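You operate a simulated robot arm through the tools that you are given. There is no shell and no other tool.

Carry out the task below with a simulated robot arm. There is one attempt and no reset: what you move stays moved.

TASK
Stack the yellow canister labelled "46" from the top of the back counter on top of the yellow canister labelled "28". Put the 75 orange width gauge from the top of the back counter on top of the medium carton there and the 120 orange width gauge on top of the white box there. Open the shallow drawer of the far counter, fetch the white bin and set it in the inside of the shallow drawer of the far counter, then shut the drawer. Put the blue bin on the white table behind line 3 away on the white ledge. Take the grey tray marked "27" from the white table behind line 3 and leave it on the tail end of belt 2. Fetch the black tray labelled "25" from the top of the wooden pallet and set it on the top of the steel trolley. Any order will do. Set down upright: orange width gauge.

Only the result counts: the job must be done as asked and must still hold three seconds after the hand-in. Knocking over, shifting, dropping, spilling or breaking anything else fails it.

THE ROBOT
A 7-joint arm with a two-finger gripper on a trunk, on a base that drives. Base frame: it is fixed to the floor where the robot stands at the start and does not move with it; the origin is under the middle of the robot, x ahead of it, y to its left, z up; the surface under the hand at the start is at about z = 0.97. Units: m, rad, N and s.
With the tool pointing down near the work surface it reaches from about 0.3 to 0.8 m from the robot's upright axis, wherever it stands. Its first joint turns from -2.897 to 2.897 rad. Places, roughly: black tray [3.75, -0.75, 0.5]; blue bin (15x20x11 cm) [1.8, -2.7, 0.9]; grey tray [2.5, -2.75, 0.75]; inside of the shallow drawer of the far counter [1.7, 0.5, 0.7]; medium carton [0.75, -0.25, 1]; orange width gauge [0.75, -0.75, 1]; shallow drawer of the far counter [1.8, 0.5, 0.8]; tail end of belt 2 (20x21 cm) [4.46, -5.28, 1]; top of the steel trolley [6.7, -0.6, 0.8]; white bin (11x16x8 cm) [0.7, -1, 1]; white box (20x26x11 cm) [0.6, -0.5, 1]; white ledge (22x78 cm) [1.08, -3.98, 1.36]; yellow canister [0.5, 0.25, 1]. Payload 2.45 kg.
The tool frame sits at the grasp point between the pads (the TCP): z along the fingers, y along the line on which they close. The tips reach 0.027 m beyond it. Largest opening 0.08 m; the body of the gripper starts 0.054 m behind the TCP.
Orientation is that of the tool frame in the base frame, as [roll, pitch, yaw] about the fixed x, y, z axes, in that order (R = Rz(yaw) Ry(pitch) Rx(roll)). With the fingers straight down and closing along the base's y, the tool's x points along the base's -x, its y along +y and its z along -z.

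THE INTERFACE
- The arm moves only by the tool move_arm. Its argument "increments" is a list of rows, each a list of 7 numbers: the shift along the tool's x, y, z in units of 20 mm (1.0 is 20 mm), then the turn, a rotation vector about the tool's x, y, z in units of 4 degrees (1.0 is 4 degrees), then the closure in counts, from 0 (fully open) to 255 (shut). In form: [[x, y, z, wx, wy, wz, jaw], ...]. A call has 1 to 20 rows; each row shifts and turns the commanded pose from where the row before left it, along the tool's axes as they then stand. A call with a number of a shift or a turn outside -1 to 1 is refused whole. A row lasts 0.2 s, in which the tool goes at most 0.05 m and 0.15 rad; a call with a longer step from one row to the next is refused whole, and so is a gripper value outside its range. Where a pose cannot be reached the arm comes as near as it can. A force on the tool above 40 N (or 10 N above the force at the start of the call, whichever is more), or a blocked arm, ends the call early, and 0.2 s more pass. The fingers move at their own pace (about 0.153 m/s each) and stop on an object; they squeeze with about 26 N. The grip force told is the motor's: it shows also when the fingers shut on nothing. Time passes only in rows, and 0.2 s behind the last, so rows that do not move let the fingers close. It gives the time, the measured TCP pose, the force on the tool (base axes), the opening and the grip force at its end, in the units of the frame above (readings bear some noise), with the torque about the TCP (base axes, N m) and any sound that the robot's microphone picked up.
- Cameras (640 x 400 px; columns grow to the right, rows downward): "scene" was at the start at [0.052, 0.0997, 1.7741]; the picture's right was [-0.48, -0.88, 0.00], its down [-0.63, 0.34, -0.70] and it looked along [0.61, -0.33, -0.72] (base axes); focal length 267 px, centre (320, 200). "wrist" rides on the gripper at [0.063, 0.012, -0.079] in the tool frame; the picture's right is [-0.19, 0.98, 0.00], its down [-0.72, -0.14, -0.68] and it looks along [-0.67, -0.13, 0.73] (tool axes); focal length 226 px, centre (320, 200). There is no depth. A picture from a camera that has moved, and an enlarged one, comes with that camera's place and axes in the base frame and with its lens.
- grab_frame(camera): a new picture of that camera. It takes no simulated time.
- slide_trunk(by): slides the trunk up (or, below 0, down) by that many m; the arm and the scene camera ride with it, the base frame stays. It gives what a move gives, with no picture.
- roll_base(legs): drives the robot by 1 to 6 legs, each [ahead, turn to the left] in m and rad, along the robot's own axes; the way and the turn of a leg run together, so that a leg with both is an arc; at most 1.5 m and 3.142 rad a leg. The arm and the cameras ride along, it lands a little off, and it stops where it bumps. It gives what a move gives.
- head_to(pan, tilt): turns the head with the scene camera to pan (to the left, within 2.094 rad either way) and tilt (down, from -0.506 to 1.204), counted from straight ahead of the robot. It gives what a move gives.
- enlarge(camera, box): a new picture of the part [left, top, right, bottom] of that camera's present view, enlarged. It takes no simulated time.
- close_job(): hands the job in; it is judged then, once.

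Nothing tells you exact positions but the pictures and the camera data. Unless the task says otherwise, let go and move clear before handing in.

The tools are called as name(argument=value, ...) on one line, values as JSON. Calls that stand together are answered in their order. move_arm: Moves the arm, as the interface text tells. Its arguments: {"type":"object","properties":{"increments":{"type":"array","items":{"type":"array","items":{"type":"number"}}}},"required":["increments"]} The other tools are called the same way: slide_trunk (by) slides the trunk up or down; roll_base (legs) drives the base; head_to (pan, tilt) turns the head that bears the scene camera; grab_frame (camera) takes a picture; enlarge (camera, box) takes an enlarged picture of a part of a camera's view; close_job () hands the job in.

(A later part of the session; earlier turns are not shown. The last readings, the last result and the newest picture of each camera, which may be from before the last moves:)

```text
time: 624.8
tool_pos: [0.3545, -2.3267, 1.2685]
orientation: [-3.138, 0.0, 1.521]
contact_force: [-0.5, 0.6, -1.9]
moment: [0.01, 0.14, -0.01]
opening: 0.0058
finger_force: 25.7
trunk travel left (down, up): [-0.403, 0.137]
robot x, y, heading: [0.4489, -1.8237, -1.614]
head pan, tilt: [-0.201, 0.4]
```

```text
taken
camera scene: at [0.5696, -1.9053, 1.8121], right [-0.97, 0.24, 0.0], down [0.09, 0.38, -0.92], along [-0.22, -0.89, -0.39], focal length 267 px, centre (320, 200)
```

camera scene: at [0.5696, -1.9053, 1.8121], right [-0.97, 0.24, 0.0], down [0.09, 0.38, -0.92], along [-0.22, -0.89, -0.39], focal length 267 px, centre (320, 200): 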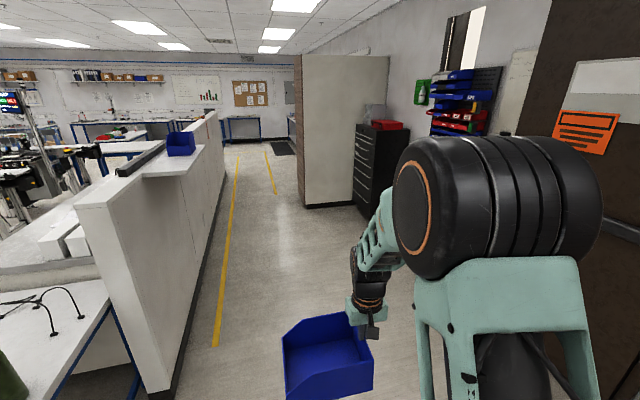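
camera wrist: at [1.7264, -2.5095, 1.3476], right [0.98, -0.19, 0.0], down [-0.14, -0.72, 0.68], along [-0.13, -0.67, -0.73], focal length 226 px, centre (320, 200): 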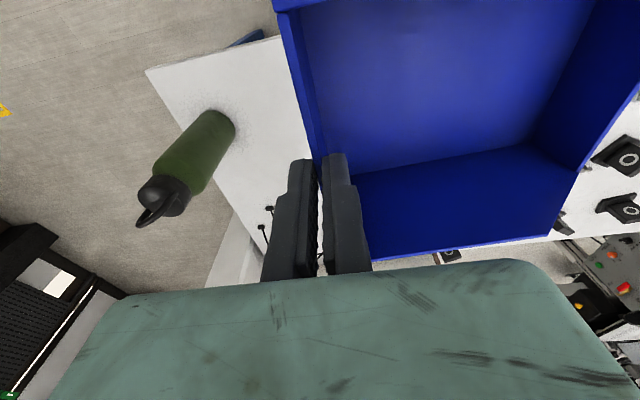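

The ledge (x 0.94–1.16, z≈1.36) already carries another bin at y≈-3.95…-4.1; free space is on its near part. I'll drive down the corridor and raise.

roll_base(legs=[[0, 0.045], [0.9, 0], [0.9, 0]])

slide_trunk(by=0.137)

move_arm(increments=[[0, 0, -1, 0, 0, 0, 255], [0, 0, -1, 0, 0, 0, 255], [0, 0, -1, 0, 0, 0, 255], [0, 0, -1, 0, 0, 0, 255], [0, 0, -1, 0, 0, 0, 255], [0, 0, -1, 0, 0, 0, 255], [0, 0, -1, 0, 0, 0, 255], [0, 0, -1, 0, 0, 0, 255], [0, 0, -1, 0, 0, 0, 255], [0, 0, -1, 0, 0, 0, 255], [0, 0, -1, 0, 0, 0, 255], [0, 0, 0, 0, 0, 0, 255]])

head_to(pan=0.9, tilt=0.5)

grab_frame(camera="scene")

```text
time: 634.2
tool_pos: [0.3931, -4.1307, 1.2673]
orientation: [-3.138, 0.0, 1.58]
contact_force: [0.0, -1.2, -2.1]
moment: [0.0, 0.18, 0.01]
opening: 0.0057
finger_force: 26.2
trunk travel left (down, up): [-0.403, 0.137]
robot x, y, heading: [0.4633, -3.6288, -1.557]
head pan, tilt: [-0.201, 0.4]
```

```text
time: 635.9
tool_pos: [0.3935, -4.1309, 1.4046]
orientation: [-3.139, 0.001, 1.579]
contact_force: [-0.2, -0.5, -2.2]
moment: [0.02, 0.17, 0.01]
opening: 0.006
finger_force: 26.4
trunk travel left (down, up): [-0.54, 0.0]
robot x, y, heading: [0.4602, -3.6275, -1.556]
head pan, tilt: [-0.201, 0.4]
```

```text
time: 638.5
tool_pos: [0.393, -4.1308, 1.6261]
orientation: [-3.139, -0.002, 1.579]
contact_force: [-0.1, -0.6, -2.0]
moment: [0.04, 0.18, 0.01]
opening: 0.0059
finger_force: 26.0
trunk travel left (down, up): [-0.54, 0.0]
robot x, y, heading: [0.4583, -3.6237, -1.556]
head pan, tilt: [-0.201, 0.4]
```

```text
time: 639.8
tool_pos: [0.3923, -4.1289, 1.6256]
orientation: [-3.14, -0.001, 1.58]
contact_force: [1.2, 0.3, -1.2]
moment: [0.0, 0.14, 0.03]
opening: 0.006
finger_force: 25.9
trunk travel left (down, up): [-0.54, 0.0]
robot x, y, heading: [0.4622, -3.6215, -1.558]
head pan, tilt: [0.901, 0.499]
```

```text
taken
camera scene: at [0.6735, -3.6612, 1.94], right [-0.61, -0.79, 0.0], down [-0.38, 0.29, -0.88], along [0.69, -0.54, -0.48], focal length 267 px, centre (320, 200)
```

scene: 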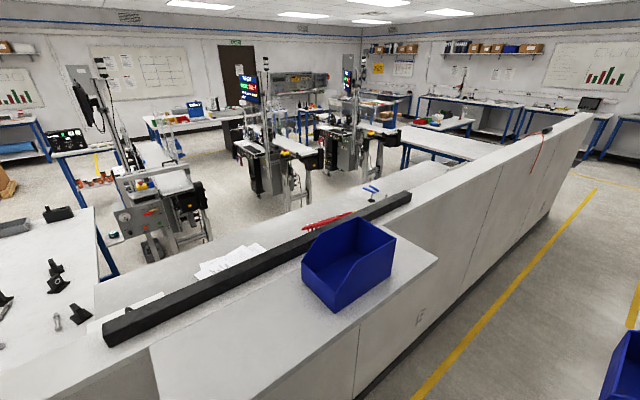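

roll_base(legs=[[0.16, 0], [0, 1.556]])

head_to(pan=-0.3, tilt=0.7)

grab_frame(camera="scene")

grab_frame(camera="wrist")

```text
time: 645.0
tool_pos: [0.9648, -3.8766, 1.6264]
orientation: [-3.139, 0.0, 3.106]
contact_force: [1.1, 0.0, -1.3]
moment: [-0.17, 0.02, 0.03]
opening: 0.0058
finger_force: 25.5
trunk travel left (down, up): [-0.54, 0.0]
robot x, y, heading: [0.4651, -3.787, -0.033]
head pan, tilt: [0.901, 0.499]
```

```text
time: 646.5
tool_pos: [0.9657, -3.8764, 1.6251]
orientation: [-3.138, 0.0, 3.108]
contact_force: [-0.5, 0.4, -2.3]
moment: [-0.14, 0.07, -0.01]
opening: 0.0062
finger_force: 26.4
trunk travel left (down, up): [-0.54, 0.0]
robot x, y, heading: [0.4604, -3.786, -0.031]
head pan, tilt: [-0.3, 0.7]
```

```text
taken
camera scene: at [0.5294, -3.6761, 1.9223], right [-0.32, -0.95, 0.0], down [-0.61, 0.21, -0.76], along [0.72, -0.25, -0.64], focal length 267 px, centre (320, 200)
```

scene: 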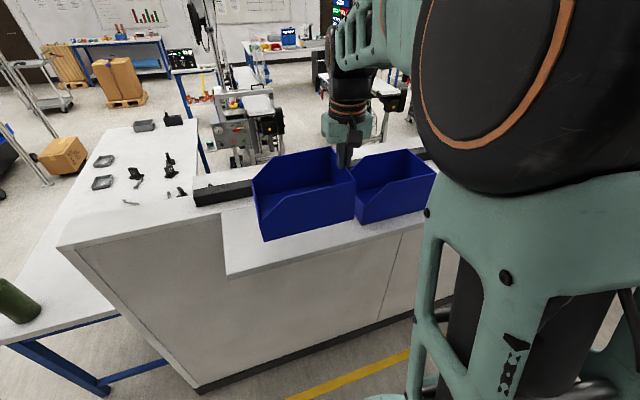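

```text
taken
camera wrist: at [0.9027, -3.8628, 1.7047], right [0.23, 0.97, 0.0], down [0.71, -0.16, 0.68], along [0.66, -0.16, -0.73], focal length 226 px, centre (320, 200)
```

wrist: 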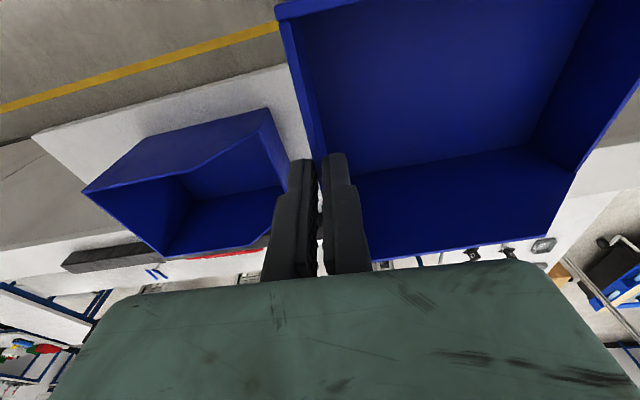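

move_arm(increments=[[-0.9, 0.333, 0, 0, 0, -0.08, 255], [-0.9, 0.333, 0, 0, 0, -0.08, 255], [-0.9, 0.333, 0, 0, 0, -0.08, 255], [-0.9, 0.333, 0, 0, 0, -0.08, 255], [-0.9, 0.333, 0, 0, 0, -0.08, 255], [-0.9, 0.333, 0, 0, 0, -0.08, 255], [0, 0, 0.8, 0, 0, 0, 255], [0, 0, 0.8, 0, 0, 0, 255], [0, 0, 0.8, 0, 0, 0, 255], [0, 0, 0.8, 0, 0, 0, 255], [0, 0, 0.8, 0, 0, 0, 255], [0, 0, 0.8, 0, 0, 0, 255], [0, 0, 0.8, 0, 0, 0, 255], [0, 0, 0, 0, 0, 0, 255]])

grab_frame(camera="scene")

grab_frame(camera="wrist")

```text
time: 649.5
tool_pos: [1.0721, -3.8378, 1.5122]
orientation: [-3.137, 0.0, 3.14]
contact_force: [0.2, 0.2, -2.3]
moment: [-0.16, 0.06, -0.02]
opening: 0.0059
finger_force: 26.4
trunk travel left (down, up): [-0.54, 0.0]
robot x, y, heading: [0.4631, -3.7843, -0.028]
head pan, tilt: [-0.3, 0.7]
```

```text
taken
camera scene: at [0.529, -3.6763, 1.9223], right [-0.32, -0.95, 0.0], down [-0.61, 0.21, -0.76], along [0.72, -0.25, -0.64], focal length 267 px, centre (320, 200)
```

scene: 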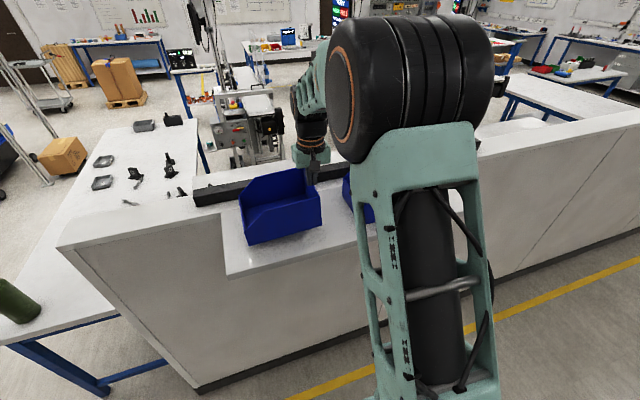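

```text
taken
camera wrist: at [1.0101, -3.8266, 1.5914], right [0.19, 0.98, 0.0], down [0.72, -0.14, 0.68], along [0.67, -0.13, -0.73], focal length 226 px, centre (320, 200)
```

wrist: 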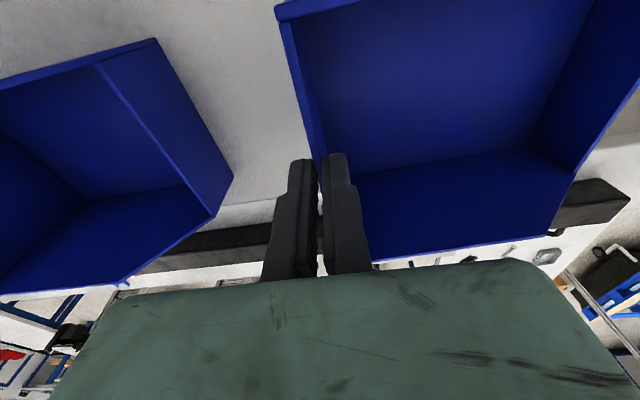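

enlarge(camera="scene", box=[190, 140, 390, 290])

```text
2.67 times, centred on (290, 215) of scene
camera zoom: at [0.529, -3.6763, 1.9223], right [-0.32, -0.95, 0.0], down [-0.61, 0.21, -0.76], along [0.72, -0.25, -0.64], focal length 711 px, centre (400, 160)
```

zoom: 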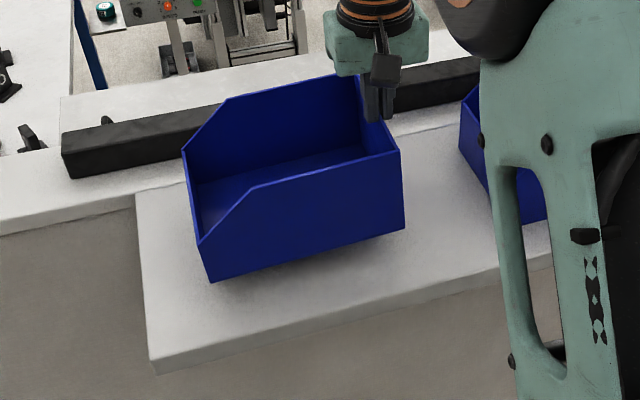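

move_arm(increments=[[-0.5, 0, 0.6, 0, 0, 0, 255], [0, 0, 0.6, 0, 0, 0, 255], [0, 0, 0.5, 0, 0, 0, 255], [0, 0, 0.3, 0, 0, 0, 255], [0, 0, 0, 0, 0, 0, 255]])

move_arm(increments=[[0, 0, 0.2, 0, 0, 0, 255], [0, 0, 0, 0, 0, 0, 255]])

move_arm(increments=[[0, 0, 0.15, 0, 0, 0, 255], [0, 0, 0, 0, 0, 0, 255]])

enlarge(camera="scene", box=[190, 140, 390, 290])

```text
time: 650.6
tool_pos: [1.0855, -3.8403, 1.4717]
orientation: [-3.137, 0.0, -3.141]
contact_force: [0.2, 0.4, -0.4]
moment: [-0.02, 0.0, 0.0]
opening: 0.0058
finger_force: 26.0
trunk travel left (down, up): [-0.54, 0.0]
robot x, y, heading: [0.4631, -3.787, -0.025]
head pan, tilt: [-0.3, 0.7]
```

```text
time: 651.2
tool_pos: [1.0848, -3.8384, 1.4713]
orientation: [-3.139, 0.003, 3.14]
contact_force: [3.1, -1.0, 15.8]
moment: [-0.02, 0.4, -0.05]
opening: 0.0058
finger_force: 25.6
trunk travel left (down, up): [-0.54, 0.0]
robot x, y, heading: [0.464, -3.7858, -0.031]
head pan, tilt: [-0.3, 0.7]
```

```text
time: 651.9
tool_pos: [1.0837, -3.8392, 1.4679]
orientation: [-3.138, 0.004, -3.141]
contact_force: [6.8, -2.5, 32.4]
moment: [0.03, -0.11, -0.03]
opening: 0.0062
finger_force: 26.1
trunk travel left (down, up): [-0.54, 0.0]
robot x, y, heading: [0.4606, -3.7867, -0.031]
head pan, tilt: [-0.3, 0.7]
```

```text
2.67 times, centred on (290, 215) of scene
camera zoom: at [0.5275, -3.6764, 1.9226], right [-0.32, -0.95, 0.0], down [-0.61, 0.21, -0.77], along [0.72, -0.25, -0.64], focal length 711 px, centre (400, 160)
```

zoom: 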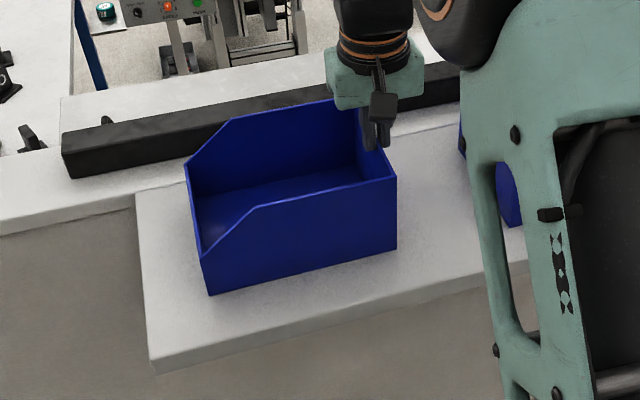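

Resting on the ledge. Ease off, open only slightly (the other bin is near), and rise.

move_arm(increments=[[0, 0, -0.15, 0, 0, 0, 255], [0, 0, 0, 0, 0, 0, 230], [0, 0, 0, 0, 0, 0, 190], [0, 0, 0, 0, 0, 0, 160], [0, 0, 0, 0, 0, 0, 150], [0, 0, -0.3, 0, 0, 0, 150], [0, 0, -0.6, 0, 0, 0, 150], [0, 0, -0.8, 0, 0, 0, 150], [0, 0, -0.8, 0, 0, 0, 150], [0, 0, -0.8, 0, 0, 0, 150], [0, 0, -0.8, 0, 0, 0, 150], [0, 0, -0.8, 0, 0, 0, 150], [0, 0, -0.8, 0, 0, 0, 150], [0, 0, -0.8, 0, 0, 0, 150], [0, 0, 0, 0, 0, 0, 150]])

enlarge(camera="scene", box=[190, 140, 390, 290])

grab_frame(camera="wrist")

```text
time: 655.0
tool_pos: [1.0853, -3.839, 1.5995]
orientation: [-3.138, 0.0, 3.14]
contact_force: [-0.3, -0.5, 0.2]
moment: [-0.02, -0.03, 0.02]
opening: 0.033
finger_force: 0.2
trunk travel left (down, up): [-0.54, 0.0]
robot x, y, heading: [0.4607, -3.7866, -0.031]
head pan, tilt: [-0.3, 0.7]
```

```text
2.67 times, centred on (290, 215) of scene
camera zoom: at [0.5295, -3.6762, 1.9223], right [-0.32, -0.95, 0.0], down [-0.61, 0.21, -0.76], along [0.72, -0.25, -0.64], focal length 711 px, centre (400, 160)
```

zoom: 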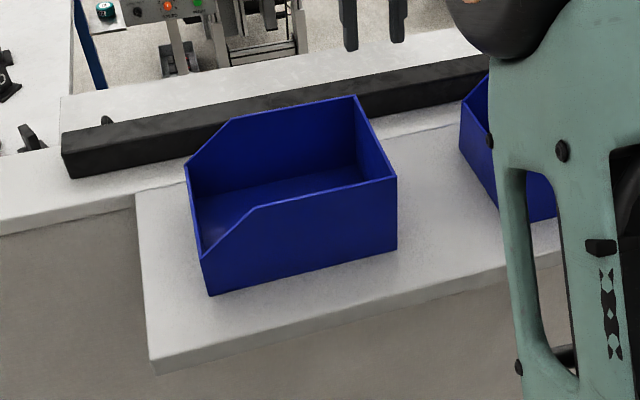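

```text
taken
camera wrist: at [1.0214, -3.8273, 1.6786], right [0.19, 0.98, 0.0], down [0.72, -0.14, 0.68], along [0.67, -0.13, -0.73], focal length 226 px, centre (320, 200)
```

wrist: 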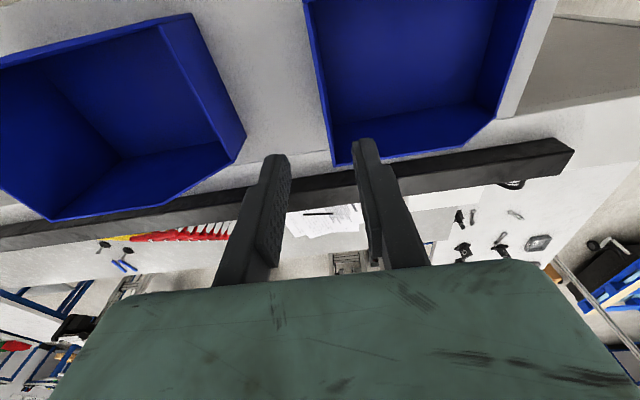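

The blue bin is on the ledge. Retract and drive back to the table for tray 27.

move_arm(increments=[[1, 0.3, 0, 0, 0, 0, 0], [1, 0.3, 0, 0, 0, 0, 0], [1, 0.3, 0, 0, 0, 0, 0], [1, 0.3, 0, 0, 0, 0, 0], [1, 0.3, 0, 0, 0, 0, 0], [1, 0.3, 0, 0, 0, 0, 0], [1, 0.3, 0, 0, 0, 0, 0], [1, 0, 0, 0, 0, 0, 0], [0, 0, 0, 0, 0, 0, 0]])

roll_base(legs=[[0, 1.6], [0.97, 0], [0.97, 0], [0, -1.5708], [1.0, 0], [0.93, 0]])

slide_trunk(by=-0.137)

```text
time: 657.0
tool_pos: [0.9238, -3.797, 1.5982]
orientation: [-3.138, -0.004, -3.141]
contact_force: [0.2, -1.0, -0.2]
moment: [0.0, -0.01, -0.02]
opening: 0.0803
finger_force: 0.0
trunk travel left (down, up): [-0.54, 0.0]
robot x, y, heading: [0.4659, -3.7859, -0.034]
head pan, tilt: [-0.3, 0.7]
```

```text
time: 684.0
tool_pos: [2.8285, -1.6779, 1.5989]
orientation: [-3.139, 0.001, -3.032]
contact_force: [0.4, -0.3, -0.5]
moment: [-0.02, -0.02, -0.01]
opening: 0.08
finger_force: 0.0
trunk travel left (down, up): [-0.54, 0.0]
robot x, y, heading: [2.3697, -1.72, 0.076]
head pan, tilt: [-0.3, 0.7]
```

```text
time: 685.6
tool_pos: [2.8278, -1.6788, 1.4609]
orientation: [-3.138, 0.0, -3.032]
contact_force: [-0.3, 0.6, -0.4]
moment: [0.0, -0.01, 0.01]
opening: 0.0799
finger_force: 0.1
trunk travel left (down, up): [-0.403, 0.137]
robot x, y, heading: [2.369, -1.7205, 0.078]
head pan, tilt: [-0.3, 0.7]
```

roll_base(legs=[[0.18, 0], [0, -1.648], [0.34, 0]])

grab_frame(camera="scene")

grab_frame(camera="wrist")

```text
time: 693.2
tool_pos: [2.5145, -2.5087, 1.4616]
orientation: [-3.138, 0.001, 1.554]
contact_force: [0.8, 0.9, -1.0]
moment: [0.0, -0.04, 0.03]
opening: 0.0798
finger_force: 0.1
trunk travel left (down, up): [-0.403, 0.137]
robot x, y, heading: [2.5306, -2.0479, -1.614]
head pan, tilt: [-0.3, 0.7]
```

```text
taken
camera scene: at [2.6457, -2.1176, 1.7853], right [-0.94, 0.34, 0.0], down [0.22, 0.61, -0.76], along [-0.26, -0.72, -0.64], focal length 267 px, centre (320, 200)
```

scene: 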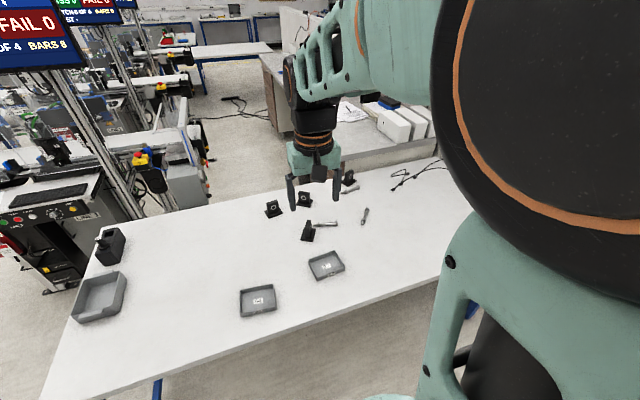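

```text
taken
camera wrist: at [2.53, -2.4467, 1.5413], right [0.98, -0.21, 0.0], down [-0.15, -0.72, 0.68], along [-0.15, -0.67, -0.73], focal length 226 px, centre (320, 200)
```

wrist: 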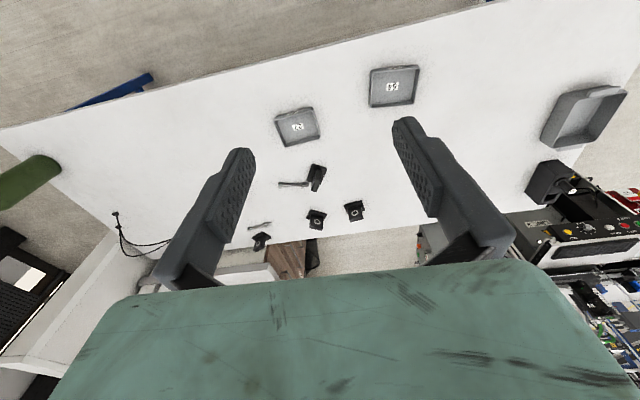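

enlarge(camera="wrist", box=[250, 90, 350, 165])

enlarge(camera="scene", box=[270, 190, 390, 300])

```text
5.33 times, centred on (300, 128) of wrist
camera zoom: at [2.53, -2.4467, 1.5413], right [0.98, -0.21, 0.0], down [-0.15, -0.72, 0.68], along [-0.15, -0.67, -0.73], focal length 1206 px, centre (427, 587)
```

zoom: 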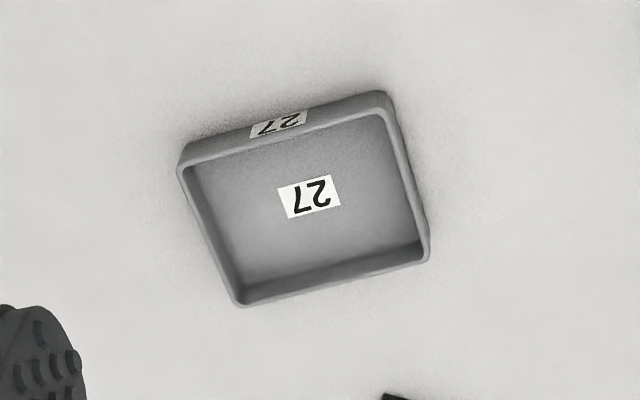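

```text
3.64 times, centred on (330, 245) of scene
camera zoom: at [2.6457, -2.1176, 1.7853], right [-0.94, 0.34, 0.0], down [0.22, 0.61, -0.76], along [-0.26, -0.72, -0.64], focal length 969 px, centre (284, 36)
```

zoom: 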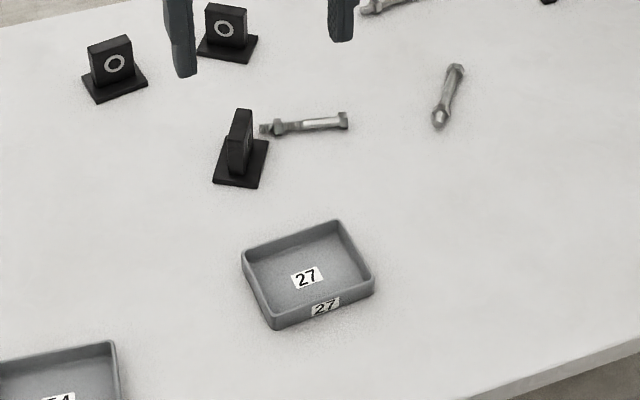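

Tray 27: rim corners give its +x end wall at x≈2.446, y≈-2.745. Approaching over that wall.

move_arm(increments=[[-0.912, -0.248, 0.9, 0, 0, -0.06, 80], [-0.912, -0.248, 0.9, 0, 0, -0.06, 80], [-0.912, -0.248, 0.9, 0, 0, -0.06, 80], [-0.912, -0.248, 0.9, 0, 0, -0.06, 80], [-0.912, -0.248, 0.9, 0, 0, -0.06, 80], [-0.912, -0.248, 0.9, 0, 0, -0.06, 80], [-0.912, -0.248, 0.9, 0, 0, -0.06, 80], [-0.912, -0.248, 0.9, 0, 0, -0.06, 80], [-0.912, -0.248, 0.9, 0, 0, -0.06, 80], [-0.912, -0.248, 0.9, 0, 0, -0.06, 80], [-0.912, -0.248, 0.9, 0, 0, -0.06, 80], [-0.912, -0.248, 0.9, 0, 0, -0.06, 80], [-0.912, -0.248, 0.9, 0, 0, -0.06, 80], [0, 0, 1, 0, 0, 0, 80], [0, 0, 1, 0, 0, 0, 80], [0, 0, 1, 0, 0, 0, 80], [0, 0, 1, 0, 0, 0, 80], [0, 0, 1, 0, 0, 0, 80], [0, 0, 1, 0, 0, 0, 80], [0, 0, 0, 0, 0, 0, 80]])

grab_frame(camera="wrist")

enlarge(camera="scene", box=[260, 180, 400, 300])

```text
time: 697.4
tool_pos: [2.4524, -2.7459, 1.108]
orientation: [-3.137, -0.002, 1.607]
contact_force: [0.2, 1.0, 0.9]
moment: [0.0, 0.03, 0.01]
opening: 0.0549
finger_force: 0.1
trunk travel left (down, up): [-0.403, 0.137]
robot x, y, heading: [2.5302, -2.0436, -1.617]
head pan, tilt: [-0.3, 0.7]
```

```text
taken
camera wrist: at [2.4621, -2.6834, 1.1874], right [0.99, -0.16, 0.0], down [-0.11, -0.72, 0.68], along [-0.11, -0.67, -0.73], focal length 226 px, centre (320, 200)
```

wrist: 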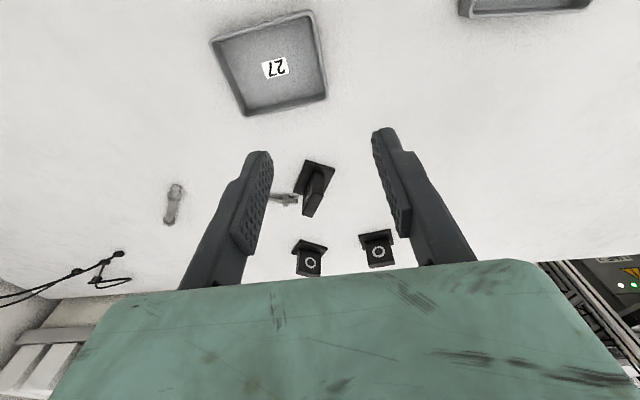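

```text
3.33 times, centred on (330, 240) of scene
camera zoom: at [2.6457, -2.1169, 1.7853], right [-0.94, 0.34, 0.0], down [0.22, 0.61, -0.76], along [-0.26, -0.72, -0.64], focal length 889 px, centre (287, 67)
```

zoom: 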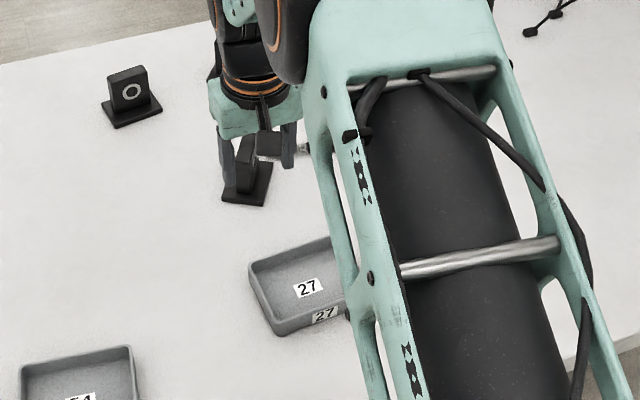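

move_arm(increments=[[0, -0.1, 1, 0, 0, 0, 80], [0, 0, 1, 0, 0, 0, 80], [0, 0, 1, 0, 0, 0, 80], [0, 0, 1, 0, 0, 0, 80], [0, 0, 1, 0, 0, 0, 80], [0, 0, 1, 0, 0, 0, 80], [0, 0, 1, 0, 0, 0, 80], [0, 0, 1, 0, 0, 0, 80], [0, 0, 1, 0, 0, 0, 80], [0, 0, 0.6, 0, 0, 0, 80], [0, 0, 0, 0, 0, 0, 80]])

grab_frame(camera="wrist")

enlarge(camera="scene", box=[260, 180, 400, 300])

```text
time: 699.8
tool_pos: [2.4483, -2.7478, 0.9166]
orientation: [-3.136, 0.001, 1.609]
contact_force: [0.4, 0.2, 0.0]
moment: [0.03, 0.0, -0.01]
opening: 0.0548
finger_force: 0.0
trunk travel left (down, up): [-0.403, 0.137]
robot x, y, heading: [2.5323, -2.0484, -1.616]
head pan, tilt: [-0.3, 0.7]
```

```text
taken
camera wrist: at [2.46, -2.6843, 0.995], right [0.99, -0.16, 0.0], down [-0.11, -0.72, 0.68], along [-0.11, -0.67, -0.73], focal length 226 px, centre (320, 200)
```

wrist: 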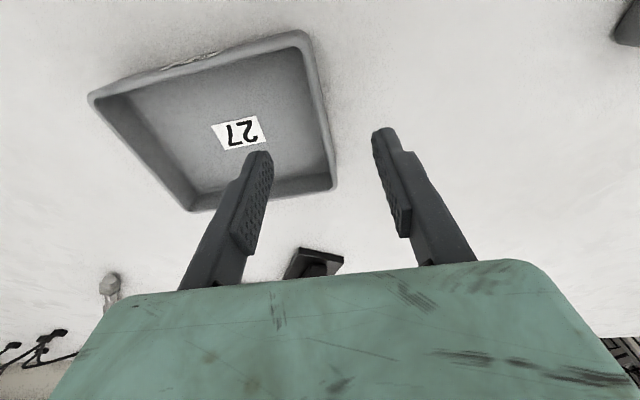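

```text
3.33 times, centred on (330, 240) of scene
camera zoom: at [2.6456, -2.1172, 1.7853], right [-0.94, 0.34, 0.0], down [0.22, 0.61, -0.76], along [-0.26, -0.72, -0.64], focal length 889 px, centre (287, 67)
```

zoom: 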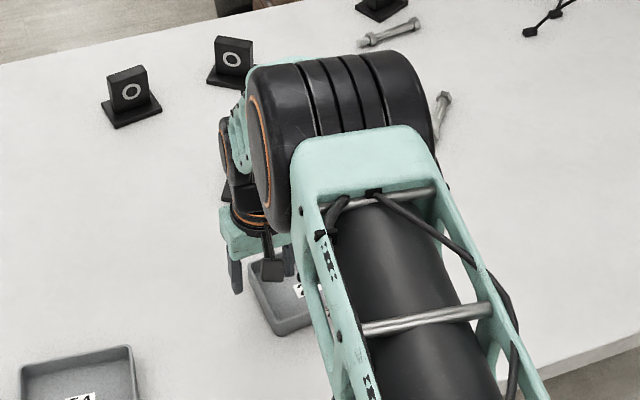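

move_arm(increments=[[0, 0, 0.8, 0, 0, 0, 80], [0, 0, 0.8, 0, 0, 0, 80], [0, 0, 0.3, 0, 0, 0, 80], [0, 0, 0, 0, 0, 0, 80]])

grab_frame(camera="wrist")

move_arm(increments=[[0, 0, 0.15, 0, 0, 0, 80], [0, 0, 0, 0, 0, 0, 80]])

move_arm(increments=[[0, 0, 0.12, 0, 0, 0, 80], [0, 0, 0, 0, 0, 0, 80]])

```text
time: 700.8
tool_pos: [2.4484, -2.7477, 0.8769]
orientation: [-3.139, 0.0, 1.607]
contact_force: [-0.6, -0.2, 0.7]
moment: [-0.04, 0.0, 0.05]
opening: 0.055
finger_force: 0.1
trunk travel left (down, up): [-0.403, 0.137]
robot x, y, heading: [2.5341, -2.0488, -1.618]
head pan, tilt: [-0.3, 0.7]
```

```text
taken
camera wrist: at [2.4598, -2.6838, 0.9564], right [0.99, -0.16, 0.0], down [-0.11, -0.72, 0.68], along [-0.11, -0.67, -0.73], focal length 226 px, centre (320, 200)
```

wrist: 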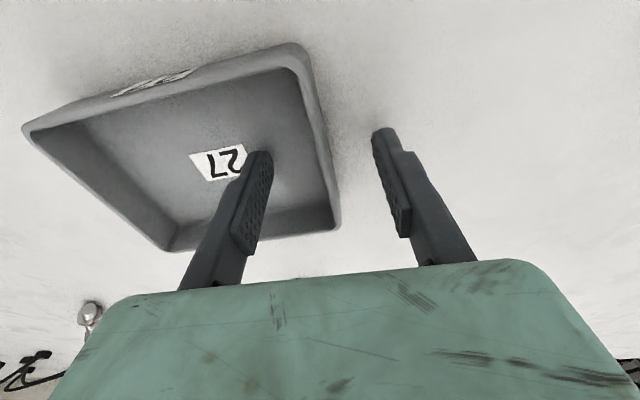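

```text
time: 701.4
tool_pos: [2.4486, -2.7452, 0.875]
orientation: [-3.138, 0.001, 1.608]
contact_force: [-0.1, -0.5, 0.1]
moment: [0.0, 0.0, 0.02]
opening: 0.0549
finger_force: 0.0
trunk travel left (down, up): [-0.403, 0.137]
robot x, y, heading: [2.5317, -2.0487, -1.618]
head pan, tilt: [-0.3, 0.7]
```

```text
time: 702.0
tool_pos: [2.4491, -2.7462, 0.8725]
orientation: [-3.139, 0.001, 1.608]
contact_force: [0.0, -0.4, -0.2]
moment: [0.0, 0.01, 0.01]
opening: 0.0548
finger_force: 0.0
trunk travel left (down, up): [-0.403, 0.137]
robot x, y, heading: [2.531, -2.0508, -1.609]
head pan, tilt: [-0.3, 0.7]
```

move_arm(increments=[[0, 0, 0.12, 0, 0, 0, 80], [0, 0, 0, 0, 0, 0, 80]])

move_arm(increments=[[0, 0, 0.12, 0, 0, 0, 80], [0, 0, 0, 0, 0, 0, 80]])

grab_frame(camera="wrist")

```text
time: 702.6
tool_pos: [2.4489, -2.7462, 0.8706]
orientation: [-3.138, 0.002, 1.606]
contact_force: [-3.1, 0.1, 7.2]
moment: [-0.01, 0.28, -0.01]
opening: 0.0536
finger_force: 0.0
trunk travel left (down, up): [-0.403, 0.137]
robot x, y, heading: [2.5331, -2.0474, -1.616]
head pan, tilt: [-0.3, 0.7]
```

```text
time: 703.2
tool_pos: [2.448, -2.746, 0.8693]
orientation: [-3.139, 0.002, 1.607]
contact_force: [-5.3, -4.1, 16.9]
moment: [-0.16, 0.63, 0.12]
opening: 0.0516
finger_force: 0.1
trunk travel left (down, up): [-0.403, 0.137]
robot x, y, heading: [2.5381, -2.049, -1.611]
head pan, tilt: [-0.3, 0.7]
```

```text
taken
camera wrist: at [2.4588, -2.6829, 0.949], right [0.99, -0.16, 0.0], down [-0.11, -0.72, 0.68], along [-0.11, -0.68, -0.73], focal length 226 px, centre (320, 200)
```

wrist: 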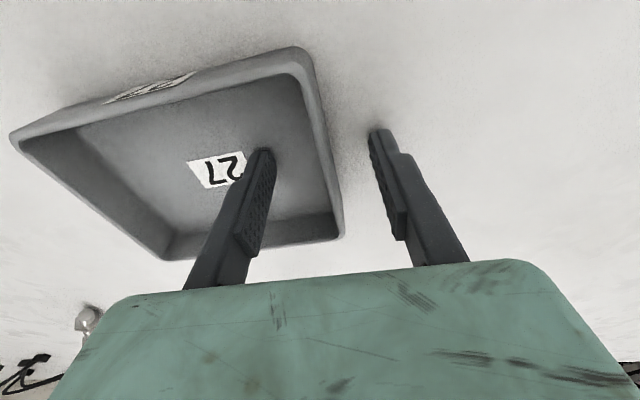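

Inside finger touches the tray floor. Raise 3–4 mm and close on the wall, then lift.

move_arm(increments=[[0, 0, -0.28, 0, 0, 0, 80], [0, 0, 0, 0, 0, 0, 80], [0, 0, 0, 0, 0, 0, 255], [0, 0, 0, 0, 0, 0, 255], [0, 0, 0, 0, 0, 0, 255], [0, 0, 0, 0, 0, 0, 255]])

move_arm(increments=[[0, 0, -0.3, 0, 0, 0, 255], [0, 0, -0.5, 0, 0, 0, 255], [0, 0, -0.8, 0, 0, 0, 255], [0, 0, -0.8, 0, 0, 0, 255], [0, 0, 0, 0, 0, 0, 255]])

grab_frame(camera="wrist")

```text
time: 704.6
tool_pos: [2.449, -2.7447, 0.8731]
orientation: [-3.139, -0.001, 1.607]
contact_force: [0.8, 0.0, -0.2]
moment: [0.01, -0.01, 0.0]
opening: 0.0062
finger_force: 25.9
trunk travel left (down, up): [-0.403, 0.137]
robot x, y, heading: [2.5317, -2.0487, -1.615]
head pan, tilt: [-0.3, 0.7]
```

```text
time: 705.8
tool_pos: [2.4506, -2.7466, 0.9199]
orientation: [-3.138, -0.001, 1.607]
contact_force: [0.2, 0.0, -0.5]
moment: [0.03, -0.04, -0.02]
opening: 0.006
finger_force: 26.2
trunk travel left (down, up): [-0.403, 0.137]
robot x, y, heading: [2.5326, -2.0486, -1.614]
head pan, tilt: [-0.3, 0.7]
```

```text
taken
camera wrist: at [2.4608, -2.6825, 1.0], right [0.99, -0.16, 0.0], down [-0.11, -0.72, 0.68], along [-0.11, -0.67, -0.73], focal length 226 px, centre (320, 200)
```

wrist: 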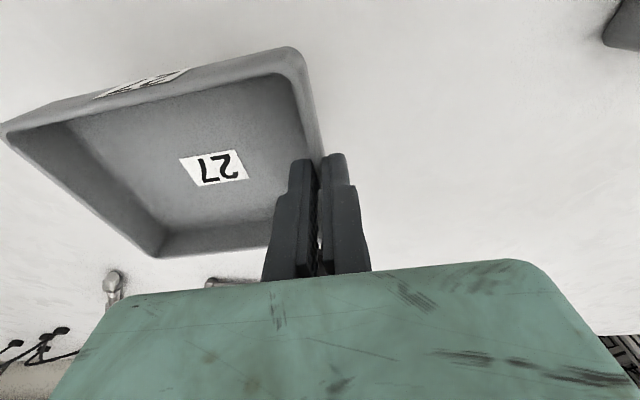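

Tray 27 held level. Lift, retract, and drive toward belt 2.

move_arm(increments=[[0, 0, -1, 0, 0, 0, 255], [0, 0, -1, 0, 0, 0, 255], [0, 0, -1, 0, 0, 0, 255], [0, 0, -1, 0, 0, 0, 255], [0, 0, -1, 0, 0, 0, 255], [0.7, 0.1, -1, 0, 0, 0, 255], [0.7, 0.1, -1, 0, 0, 0, 255], [0.7, 0.1, -1, 0, 0, 0, 255], [0.7, 0.1, -1, 0, 0, 0, 255], [0.7, 0.1, -1, 0, 0, 0, 255], [0.7, 0.1, -1, 0, 0, 0, 255], [0.7, 0.1, -1, 0, 0, 0, 255], [0.7, 0.1, -1, 0, 0, 0, 255], [0.7, 0.1, -1, 0, 0, 0, 255], [0.7, 0.1, -1, 0, 0, 0, 255], [0.7, 0.1, -1, 0, 0, 0, 255], [0.7, 0.1, -1, 0, 0, 0, 255], [0.7, 0.1, -1, 0, 0, 0, 255], [0.7, 0, -1, 0, 0, 0, 255], [0, 0, 0, 0, 0, 0, 255]])

roll_base(legs=[[-0.3, 0], [0, 1.29], [1.26, 0]])

head_to(pan=-0.4, tilt=0.5)

grab_frame(camera="scene")

grab_frame(camera="wrist")

```text
time: 710.0
tool_pos: [2.469, -2.5475, 1.3003]
orientation: [-3.139, -0.002, 1.607]
contact_force: [0.4, 0.2, -0.4]
moment: [0.03, -0.08, -0.01]
opening: 0.006
finger_force: 26.1
trunk travel left (down, up): [-0.403, 0.137]
robot x, y, heading: [2.5327, -2.0472, -1.61]
head pan, tilt: [-0.3, 0.7]
```

```text
time: 721.3
tool_pos: [4.2099, -2.3536, 1.3]
orientation: [-3.137, 0.0, 2.898]
contact_force: [-0.4, -0.1, -1.3]
moment: [0.06, 0.03, 0.0]
opening: 0.0059
finger_force: 26.4
trunk travel left (down, up): [-0.403, 0.137]
robot x, y, heading: [3.7501, -2.1551, -0.328]
head pan, tilt: [-0.3, 0.7]
```

```text
time: 722.1
tool_pos: [4.209, -2.354, 1.3007]
orientation: [-3.139, -0.001, 2.897]
contact_force: [0.4, 0.1, -0.1]
moment: [0.04, -0.03, -0.01]
opening: 0.006
finger_force: 26.6
trunk travel left (down, up): [-0.403, 0.137]
robot x, y, heading: [3.7457, -2.1524, -0.329]
head pan, tilt: [-0.4, 0.499]
```

```text
taken
camera scene: at [3.8432, -2.0763, 1.803], right [-0.66, -0.75, 0.0], down [-0.36, 0.32, -0.88], along [0.66, -0.58, -0.48], focal length 267 px, centre (320, 200)
```

scene: 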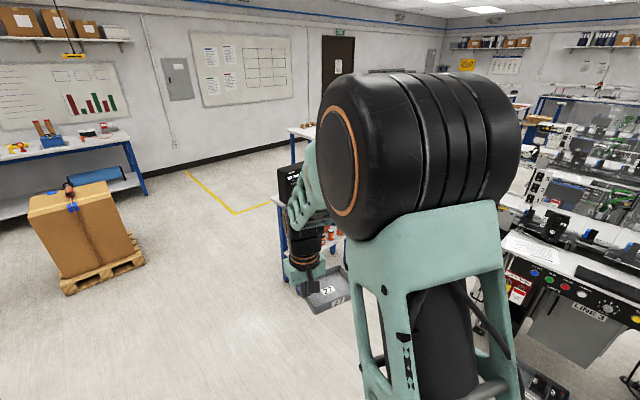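

```text
taken
camera wrist: at [4.1513, -2.3268, 1.3803], right [0.43, 0.91, 0.0], down [0.66, -0.31, 0.68], along [0.62, -0.29, -0.73], focal length 226 px, centre (320, 200)
```

wrist: 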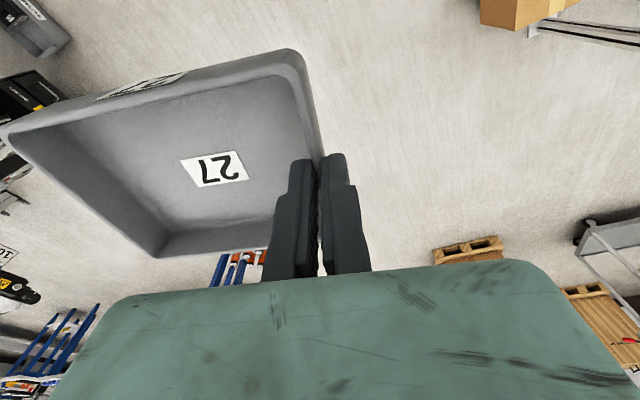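

head_to(pan=-1.0, tilt=0.45)

grab_frame(camera="scene")

head_to(pan=0.25, tilt=0.6)

grab_frame(camera="scene")

```text
time: 723.1
tool_pos: [4.209, -2.354, 1.3009]
orientation: [-3.139, -0.001, 2.898]
contact_force: [-0.3, -0.1, -0.5]
moment: [0.07, -0.02, -0.01]
opening: 0.0059
finger_force: 26.1
trunk travel left (down, up): [-0.403, 0.137]
robot x, y, heading: [3.7468, -2.1539, -0.323]
head pan, tilt: [-1.0, 0.45]
```

```text
taken
camera scene: at [3.7975, -2.1051, 1.8075], right [-0.97, -0.24, 0.0], down [-0.11, 0.42, -0.9], along [0.22, -0.87, -0.44], focal length 267 px, centre (320, 200)
```

scene: 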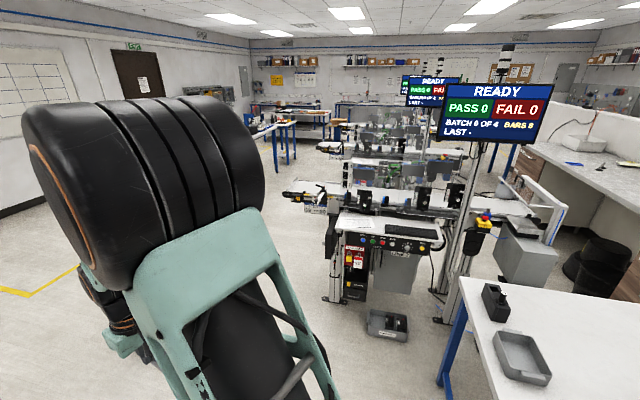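

```text
time: 724.5
tool_pos: [4.2098, -2.3537, 1.3001]
orientation: [-3.138, 0.0, 2.898]
contact_force: [0.8, 0.6, -0.9]
moment: [0.01, -0.01, 0.0]
opening: 0.006
finger_force: 25.9
trunk travel left (down, up): [-0.403, 0.137]
robot x, y, heading: [3.7478, -2.1531, -0.324]
head pan, tilt: [0.25, 0.6]
```

```text
taken
camera scene: at [3.8632, -2.0227, 1.7939], right [-0.08, -1.0, 0.0], down [-0.56, 0.04, -0.82], along [0.82, -0.06, -0.57], focal length 267 px, centre (320, 200)
```

scene: 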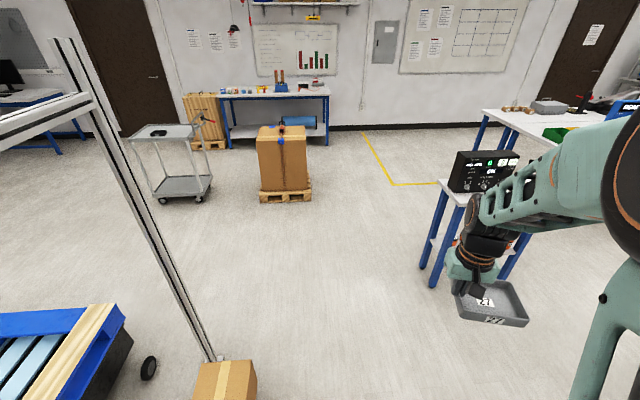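

Corridor between line 3's tail (x≤4.49) and the small table (x≥5.18) is passable at x≈4.8. I'll raise the tray and proceed stepwise.

slide_trunk(by=0.13)

roll_base(legs=[[0, -0.2], [1.2, 0], [0, -1.047]])

head_to(pan=-0.5, tilt=0.6)

grab_frame(camera="scene")

grab_frame(camera="wrist")

```text
time: 726.1
tool_pos: [4.2104, -2.3535, 1.4315]
orientation: [-3.138, 0.0, 2.897]
contact_force: [-0.6, 0.0, -1.1]
moment: [0.07, 0.02, 0.01]
opening: 0.0059
finger_force: 26.0
trunk travel left (down, up): [-0.533, 0.007]
robot x, y, heading: [3.7456, -2.152, -0.325]
head pan, tilt: [0.25, 0.6]
```

```text
time: 735.6
tool_pos: [4.7683, -3.2492, 1.4308]
orientation: [-3.139, -0.001, 1.682]
contact_force: [0.5, 0.1, -1.0]
moment: [0.03, -0.06, -0.01]
opening: 0.0062
finger_force: 25.6
trunk travel left (down, up): [-0.533, 0.007]
robot x, y, heading: [4.7956, -2.7422, -1.541]
head pan, tilt: [0.25, 0.6]
```

```text
time: 736.7
tool_pos: [4.7686, -3.2493, 1.4305]
orientation: [-3.139, 0.0, 1.68]
contact_force: [0.4, -0.1, -0.7]
moment: [0.06, -0.08, 0.02]
opening: 0.0059
finger_force: 25.9
trunk travel left (down, up): [-0.533, 0.007]
robot x, y, heading: [4.7948, -2.7468, -1.545]
head pan, tilt: [-0.499, 0.6]
```

```text
taken
camera scene: at [4.8973, -2.8041, 1.9239], right [-0.89, 0.45, 0.0], down [0.26, 0.5, -0.82], along [-0.37, -0.74, -0.57], focal length 267 px, centre (320, 200)
```

scene: 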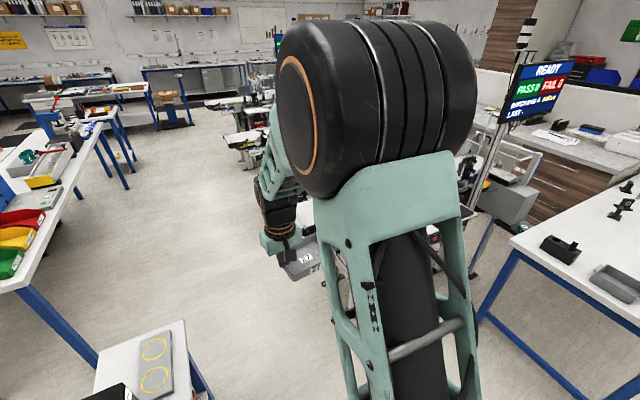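

```text
taken
camera wrist: at [4.7751, -3.1856, 1.5103], right [1.0, -0.08, 0.0], down [-0.06, -0.73, 0.68], along [-0.06, -0.68, -0.73], focal length 226 px, centre (320, 200)
```

wrist: 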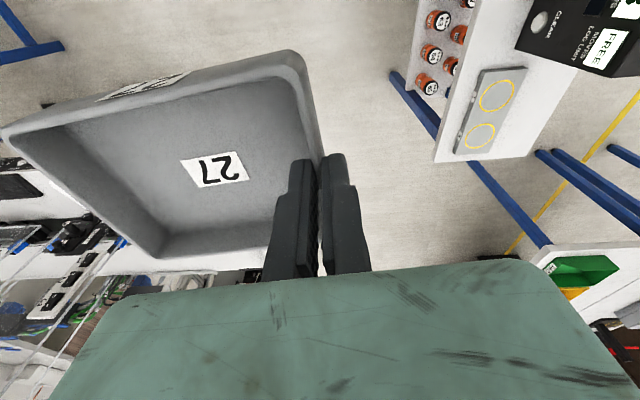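

roll_base(legs=[[0, -0.07], [1.4, 0]])

grab_frame(camera="scene")

grab_frame(camera="wrist")

```text
time: 744.2
tool_pos: [4.6572, -4.6573, 1.431]
orientation: [-3.141, -0.001, 1.598]
contact_force: [-0.4, 0.3, -1.2]
moment: [0.01, -0.03, 0.01]
opening: 0.0062
finger_force: 26.5
trunk travel left (down, up): [-0.533, 0.007]
robot x, y, heading: [4.7245, -4.1558, -1.629]
head pan, tilt: [-0.499, 0.6]
```

```text
taken
camera scene: at [4.8236, -4.2241, 1.9239], right [-0.85, 0.53, 0.0], down [0.3, 0.48, -0.82], along [-0.43, -0.7, -0.57], focal length 267 px, centre (320, 200)
```

scene: 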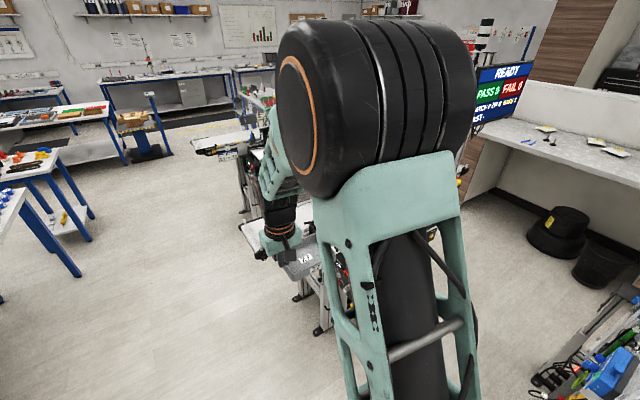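

```text
taken
camera wrist: at [4.6704, -4.5942, 1.5102], right [0.99, -0.17, 0.0], down [-0.12, -0.72, 0.68], along [-0.12, -0.67, -0.73], focal length 226 px, centre (320, 200)
```

wrist: 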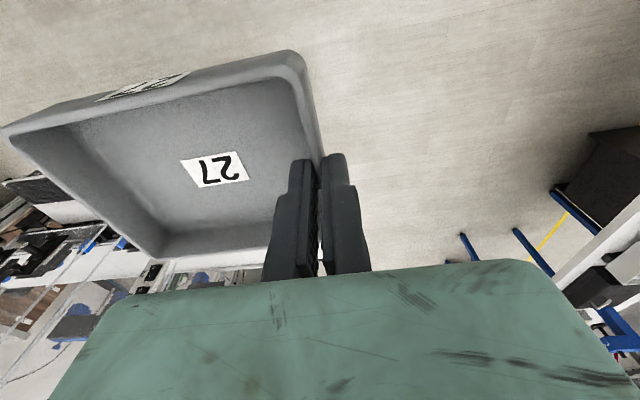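

roll_base(legs=[[0, 0.36], [1.12, 0], [0, -1.874]])

head_to(pan=-0.4, tilt=0.7)

grab_frame(camera="scene")

grab_frame(camera="wrist")

```text
time: 755.7
tool_pos: [4.5681, -5.1959, 1.431]
orientation: [-3.14, -0.001, 0.1]
contact_force: [-0.5, -0.9, -0.2]
moment: [-0.02, -0.02, 0.03]
opening: 0.0061
finger_force: 26.2
trunk travel left (down, up): [-0.533, 0.007]
robot x, y, heading: [5.0662, -5.2282, -3.126]
head pan, tilt: [-0.499, 0.6]
```

```text
time: 756.4
tool_pos: [4.5692, -5.1965, 1.4306]
orientation: [-3.14, 0.0, 0.099]
contact_force: [0.2, 0.1, -1.5]
moment: [-0.05, -0.04, 0.0]
opening: 0.0063
finger_force: 26.3
trunk travel left (down, up): [-0.533, 0.007]
robot x, y, heading: [5.0693, -5.2306, -3.122]
head pan, tilt: [-0.4, 0.7]
```

```text
taken
camera scene: at [5.0135, -5.34, 1.9153], right [0.37, 0.93, 0.0], down [0.6, -0.24, -0.77], along [-0.71, 0.29, -0.64], focal length 267 px, centre (320, 200)
```

scene: 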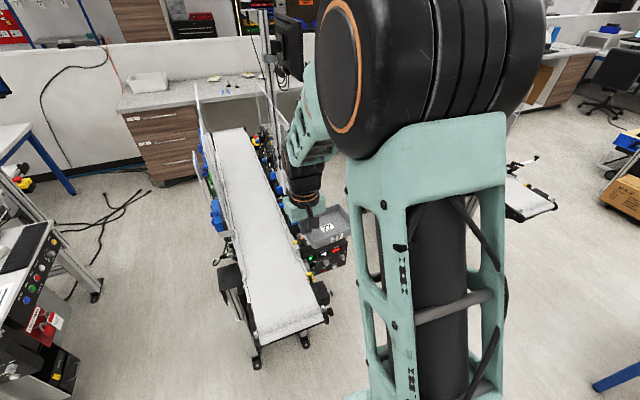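

```text
taken
camera wrist: at [4.6325, -5.2043, 1.5103], right [-0.09, -1.0, 0.0], down [-0.73, 0.07, 0.68], along [-0.68, 0.07, -0.73], focal length 226 px, centre (320, 200)
```

wrist: 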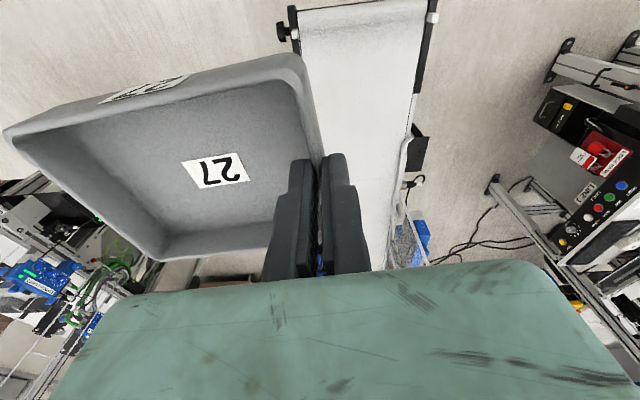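

Belt 2's tail end is right ahead (y −5.16…−5.39, end at x≈4.60). I'll bring the tray over (4.46,−5.275).

move_arm(increments=[[0, 0, 0, 0, 0, 0.72, 255], [0, 0, 0, 0, 0, 0.72, 255], [-0.545, 0.693, 0, 0, 0, 0, 255], [-0.545, 0.693, 0, 0, 0, 0, 255], [-0.545, 0.693, 0, 0, 0, 0, 255], [-0.545, 0.693, 0, 0, 0, 0, 255], [-0.545, 0.693, 0, 0, 0, 0, 255], [-0.545, 0.693, 0, 0, 0, 0, 255], [-0.545, 0.693, 0, 0, 0, 0, 255], [-0.545, 0.693, 0, 0, 0, 0, 255], [-0.545, 0.693, 0, 0, 0, 0, 255], [-0.545, 0.693, 0, 0, 0, 0, 255], [0, 0, 0.9, 0, 0, 0, 255], [0, 0, 0.9, 0, 0, 0, 255], [0, 0, 0.9, 0, 0, 0, 255], [0, 0, 0.9, 0, 0, 0, 255], [0, 0, 0.9, 0, 0, 0, 255], [0, 0, 0.9, 0, 0, 0, 255], [0, 0, 0.9, 0, 0, 0, 255], [0, 0, 0, 0, 0, 0, 255]])

grab_frame(camera="wrist")

grab_frame(camera="scene")

```text
time: 760.6
tool_pos: [4.458, -5.3349, 1.3035]
orientation: [-3.141, 0.0, -0.003]
contact_force: [-0.1, 0.8, -0.4]
moment: [-0.05, 0.01, -0.02]
opening: 0.0059
finger_force: 26.4
trunk travel left (down, up): [-0.533, 0.007]
robot x, y, heading: [5.0698, -5.2306, -3.123]
head pan, tilt: [-0.4, 0.7]
```

```text
taken
camera wrist: at [4.5218, -5.3488, 1.3834], right [-0.19, -0.98, 0.0], down [-0.72, 0.14, 0.68], along [-0.67, 0.13, -0.73], focal length 226 px, centre (320, 200)
```

wrist: 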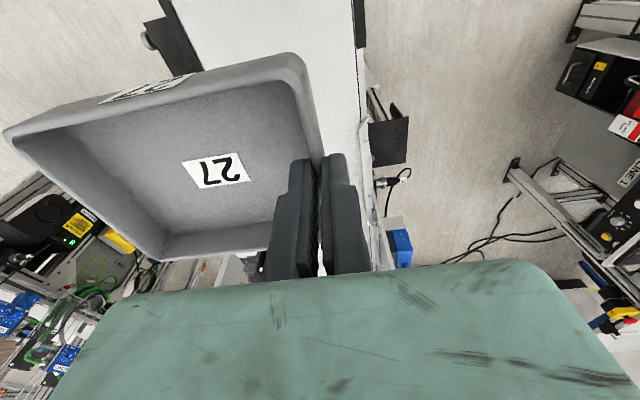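

```text
taken
camera scene: at [5.0138, -5.3399, 1.9153], right [0.37, 0.93, 0.0], down [0.6, -0.24, -0.76], along [-0.71, 0.29, -0.64], focal length 267 px, centre (320, 200)
```

scene: 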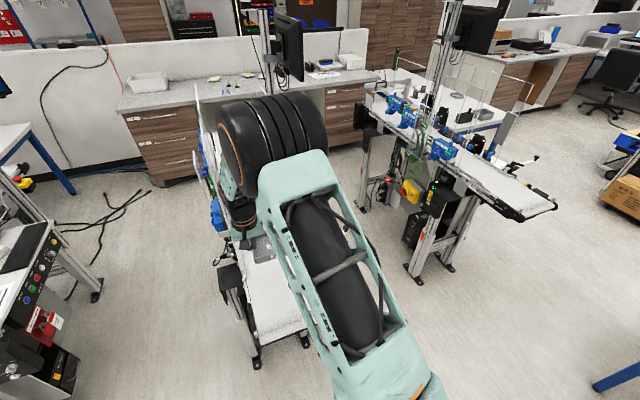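

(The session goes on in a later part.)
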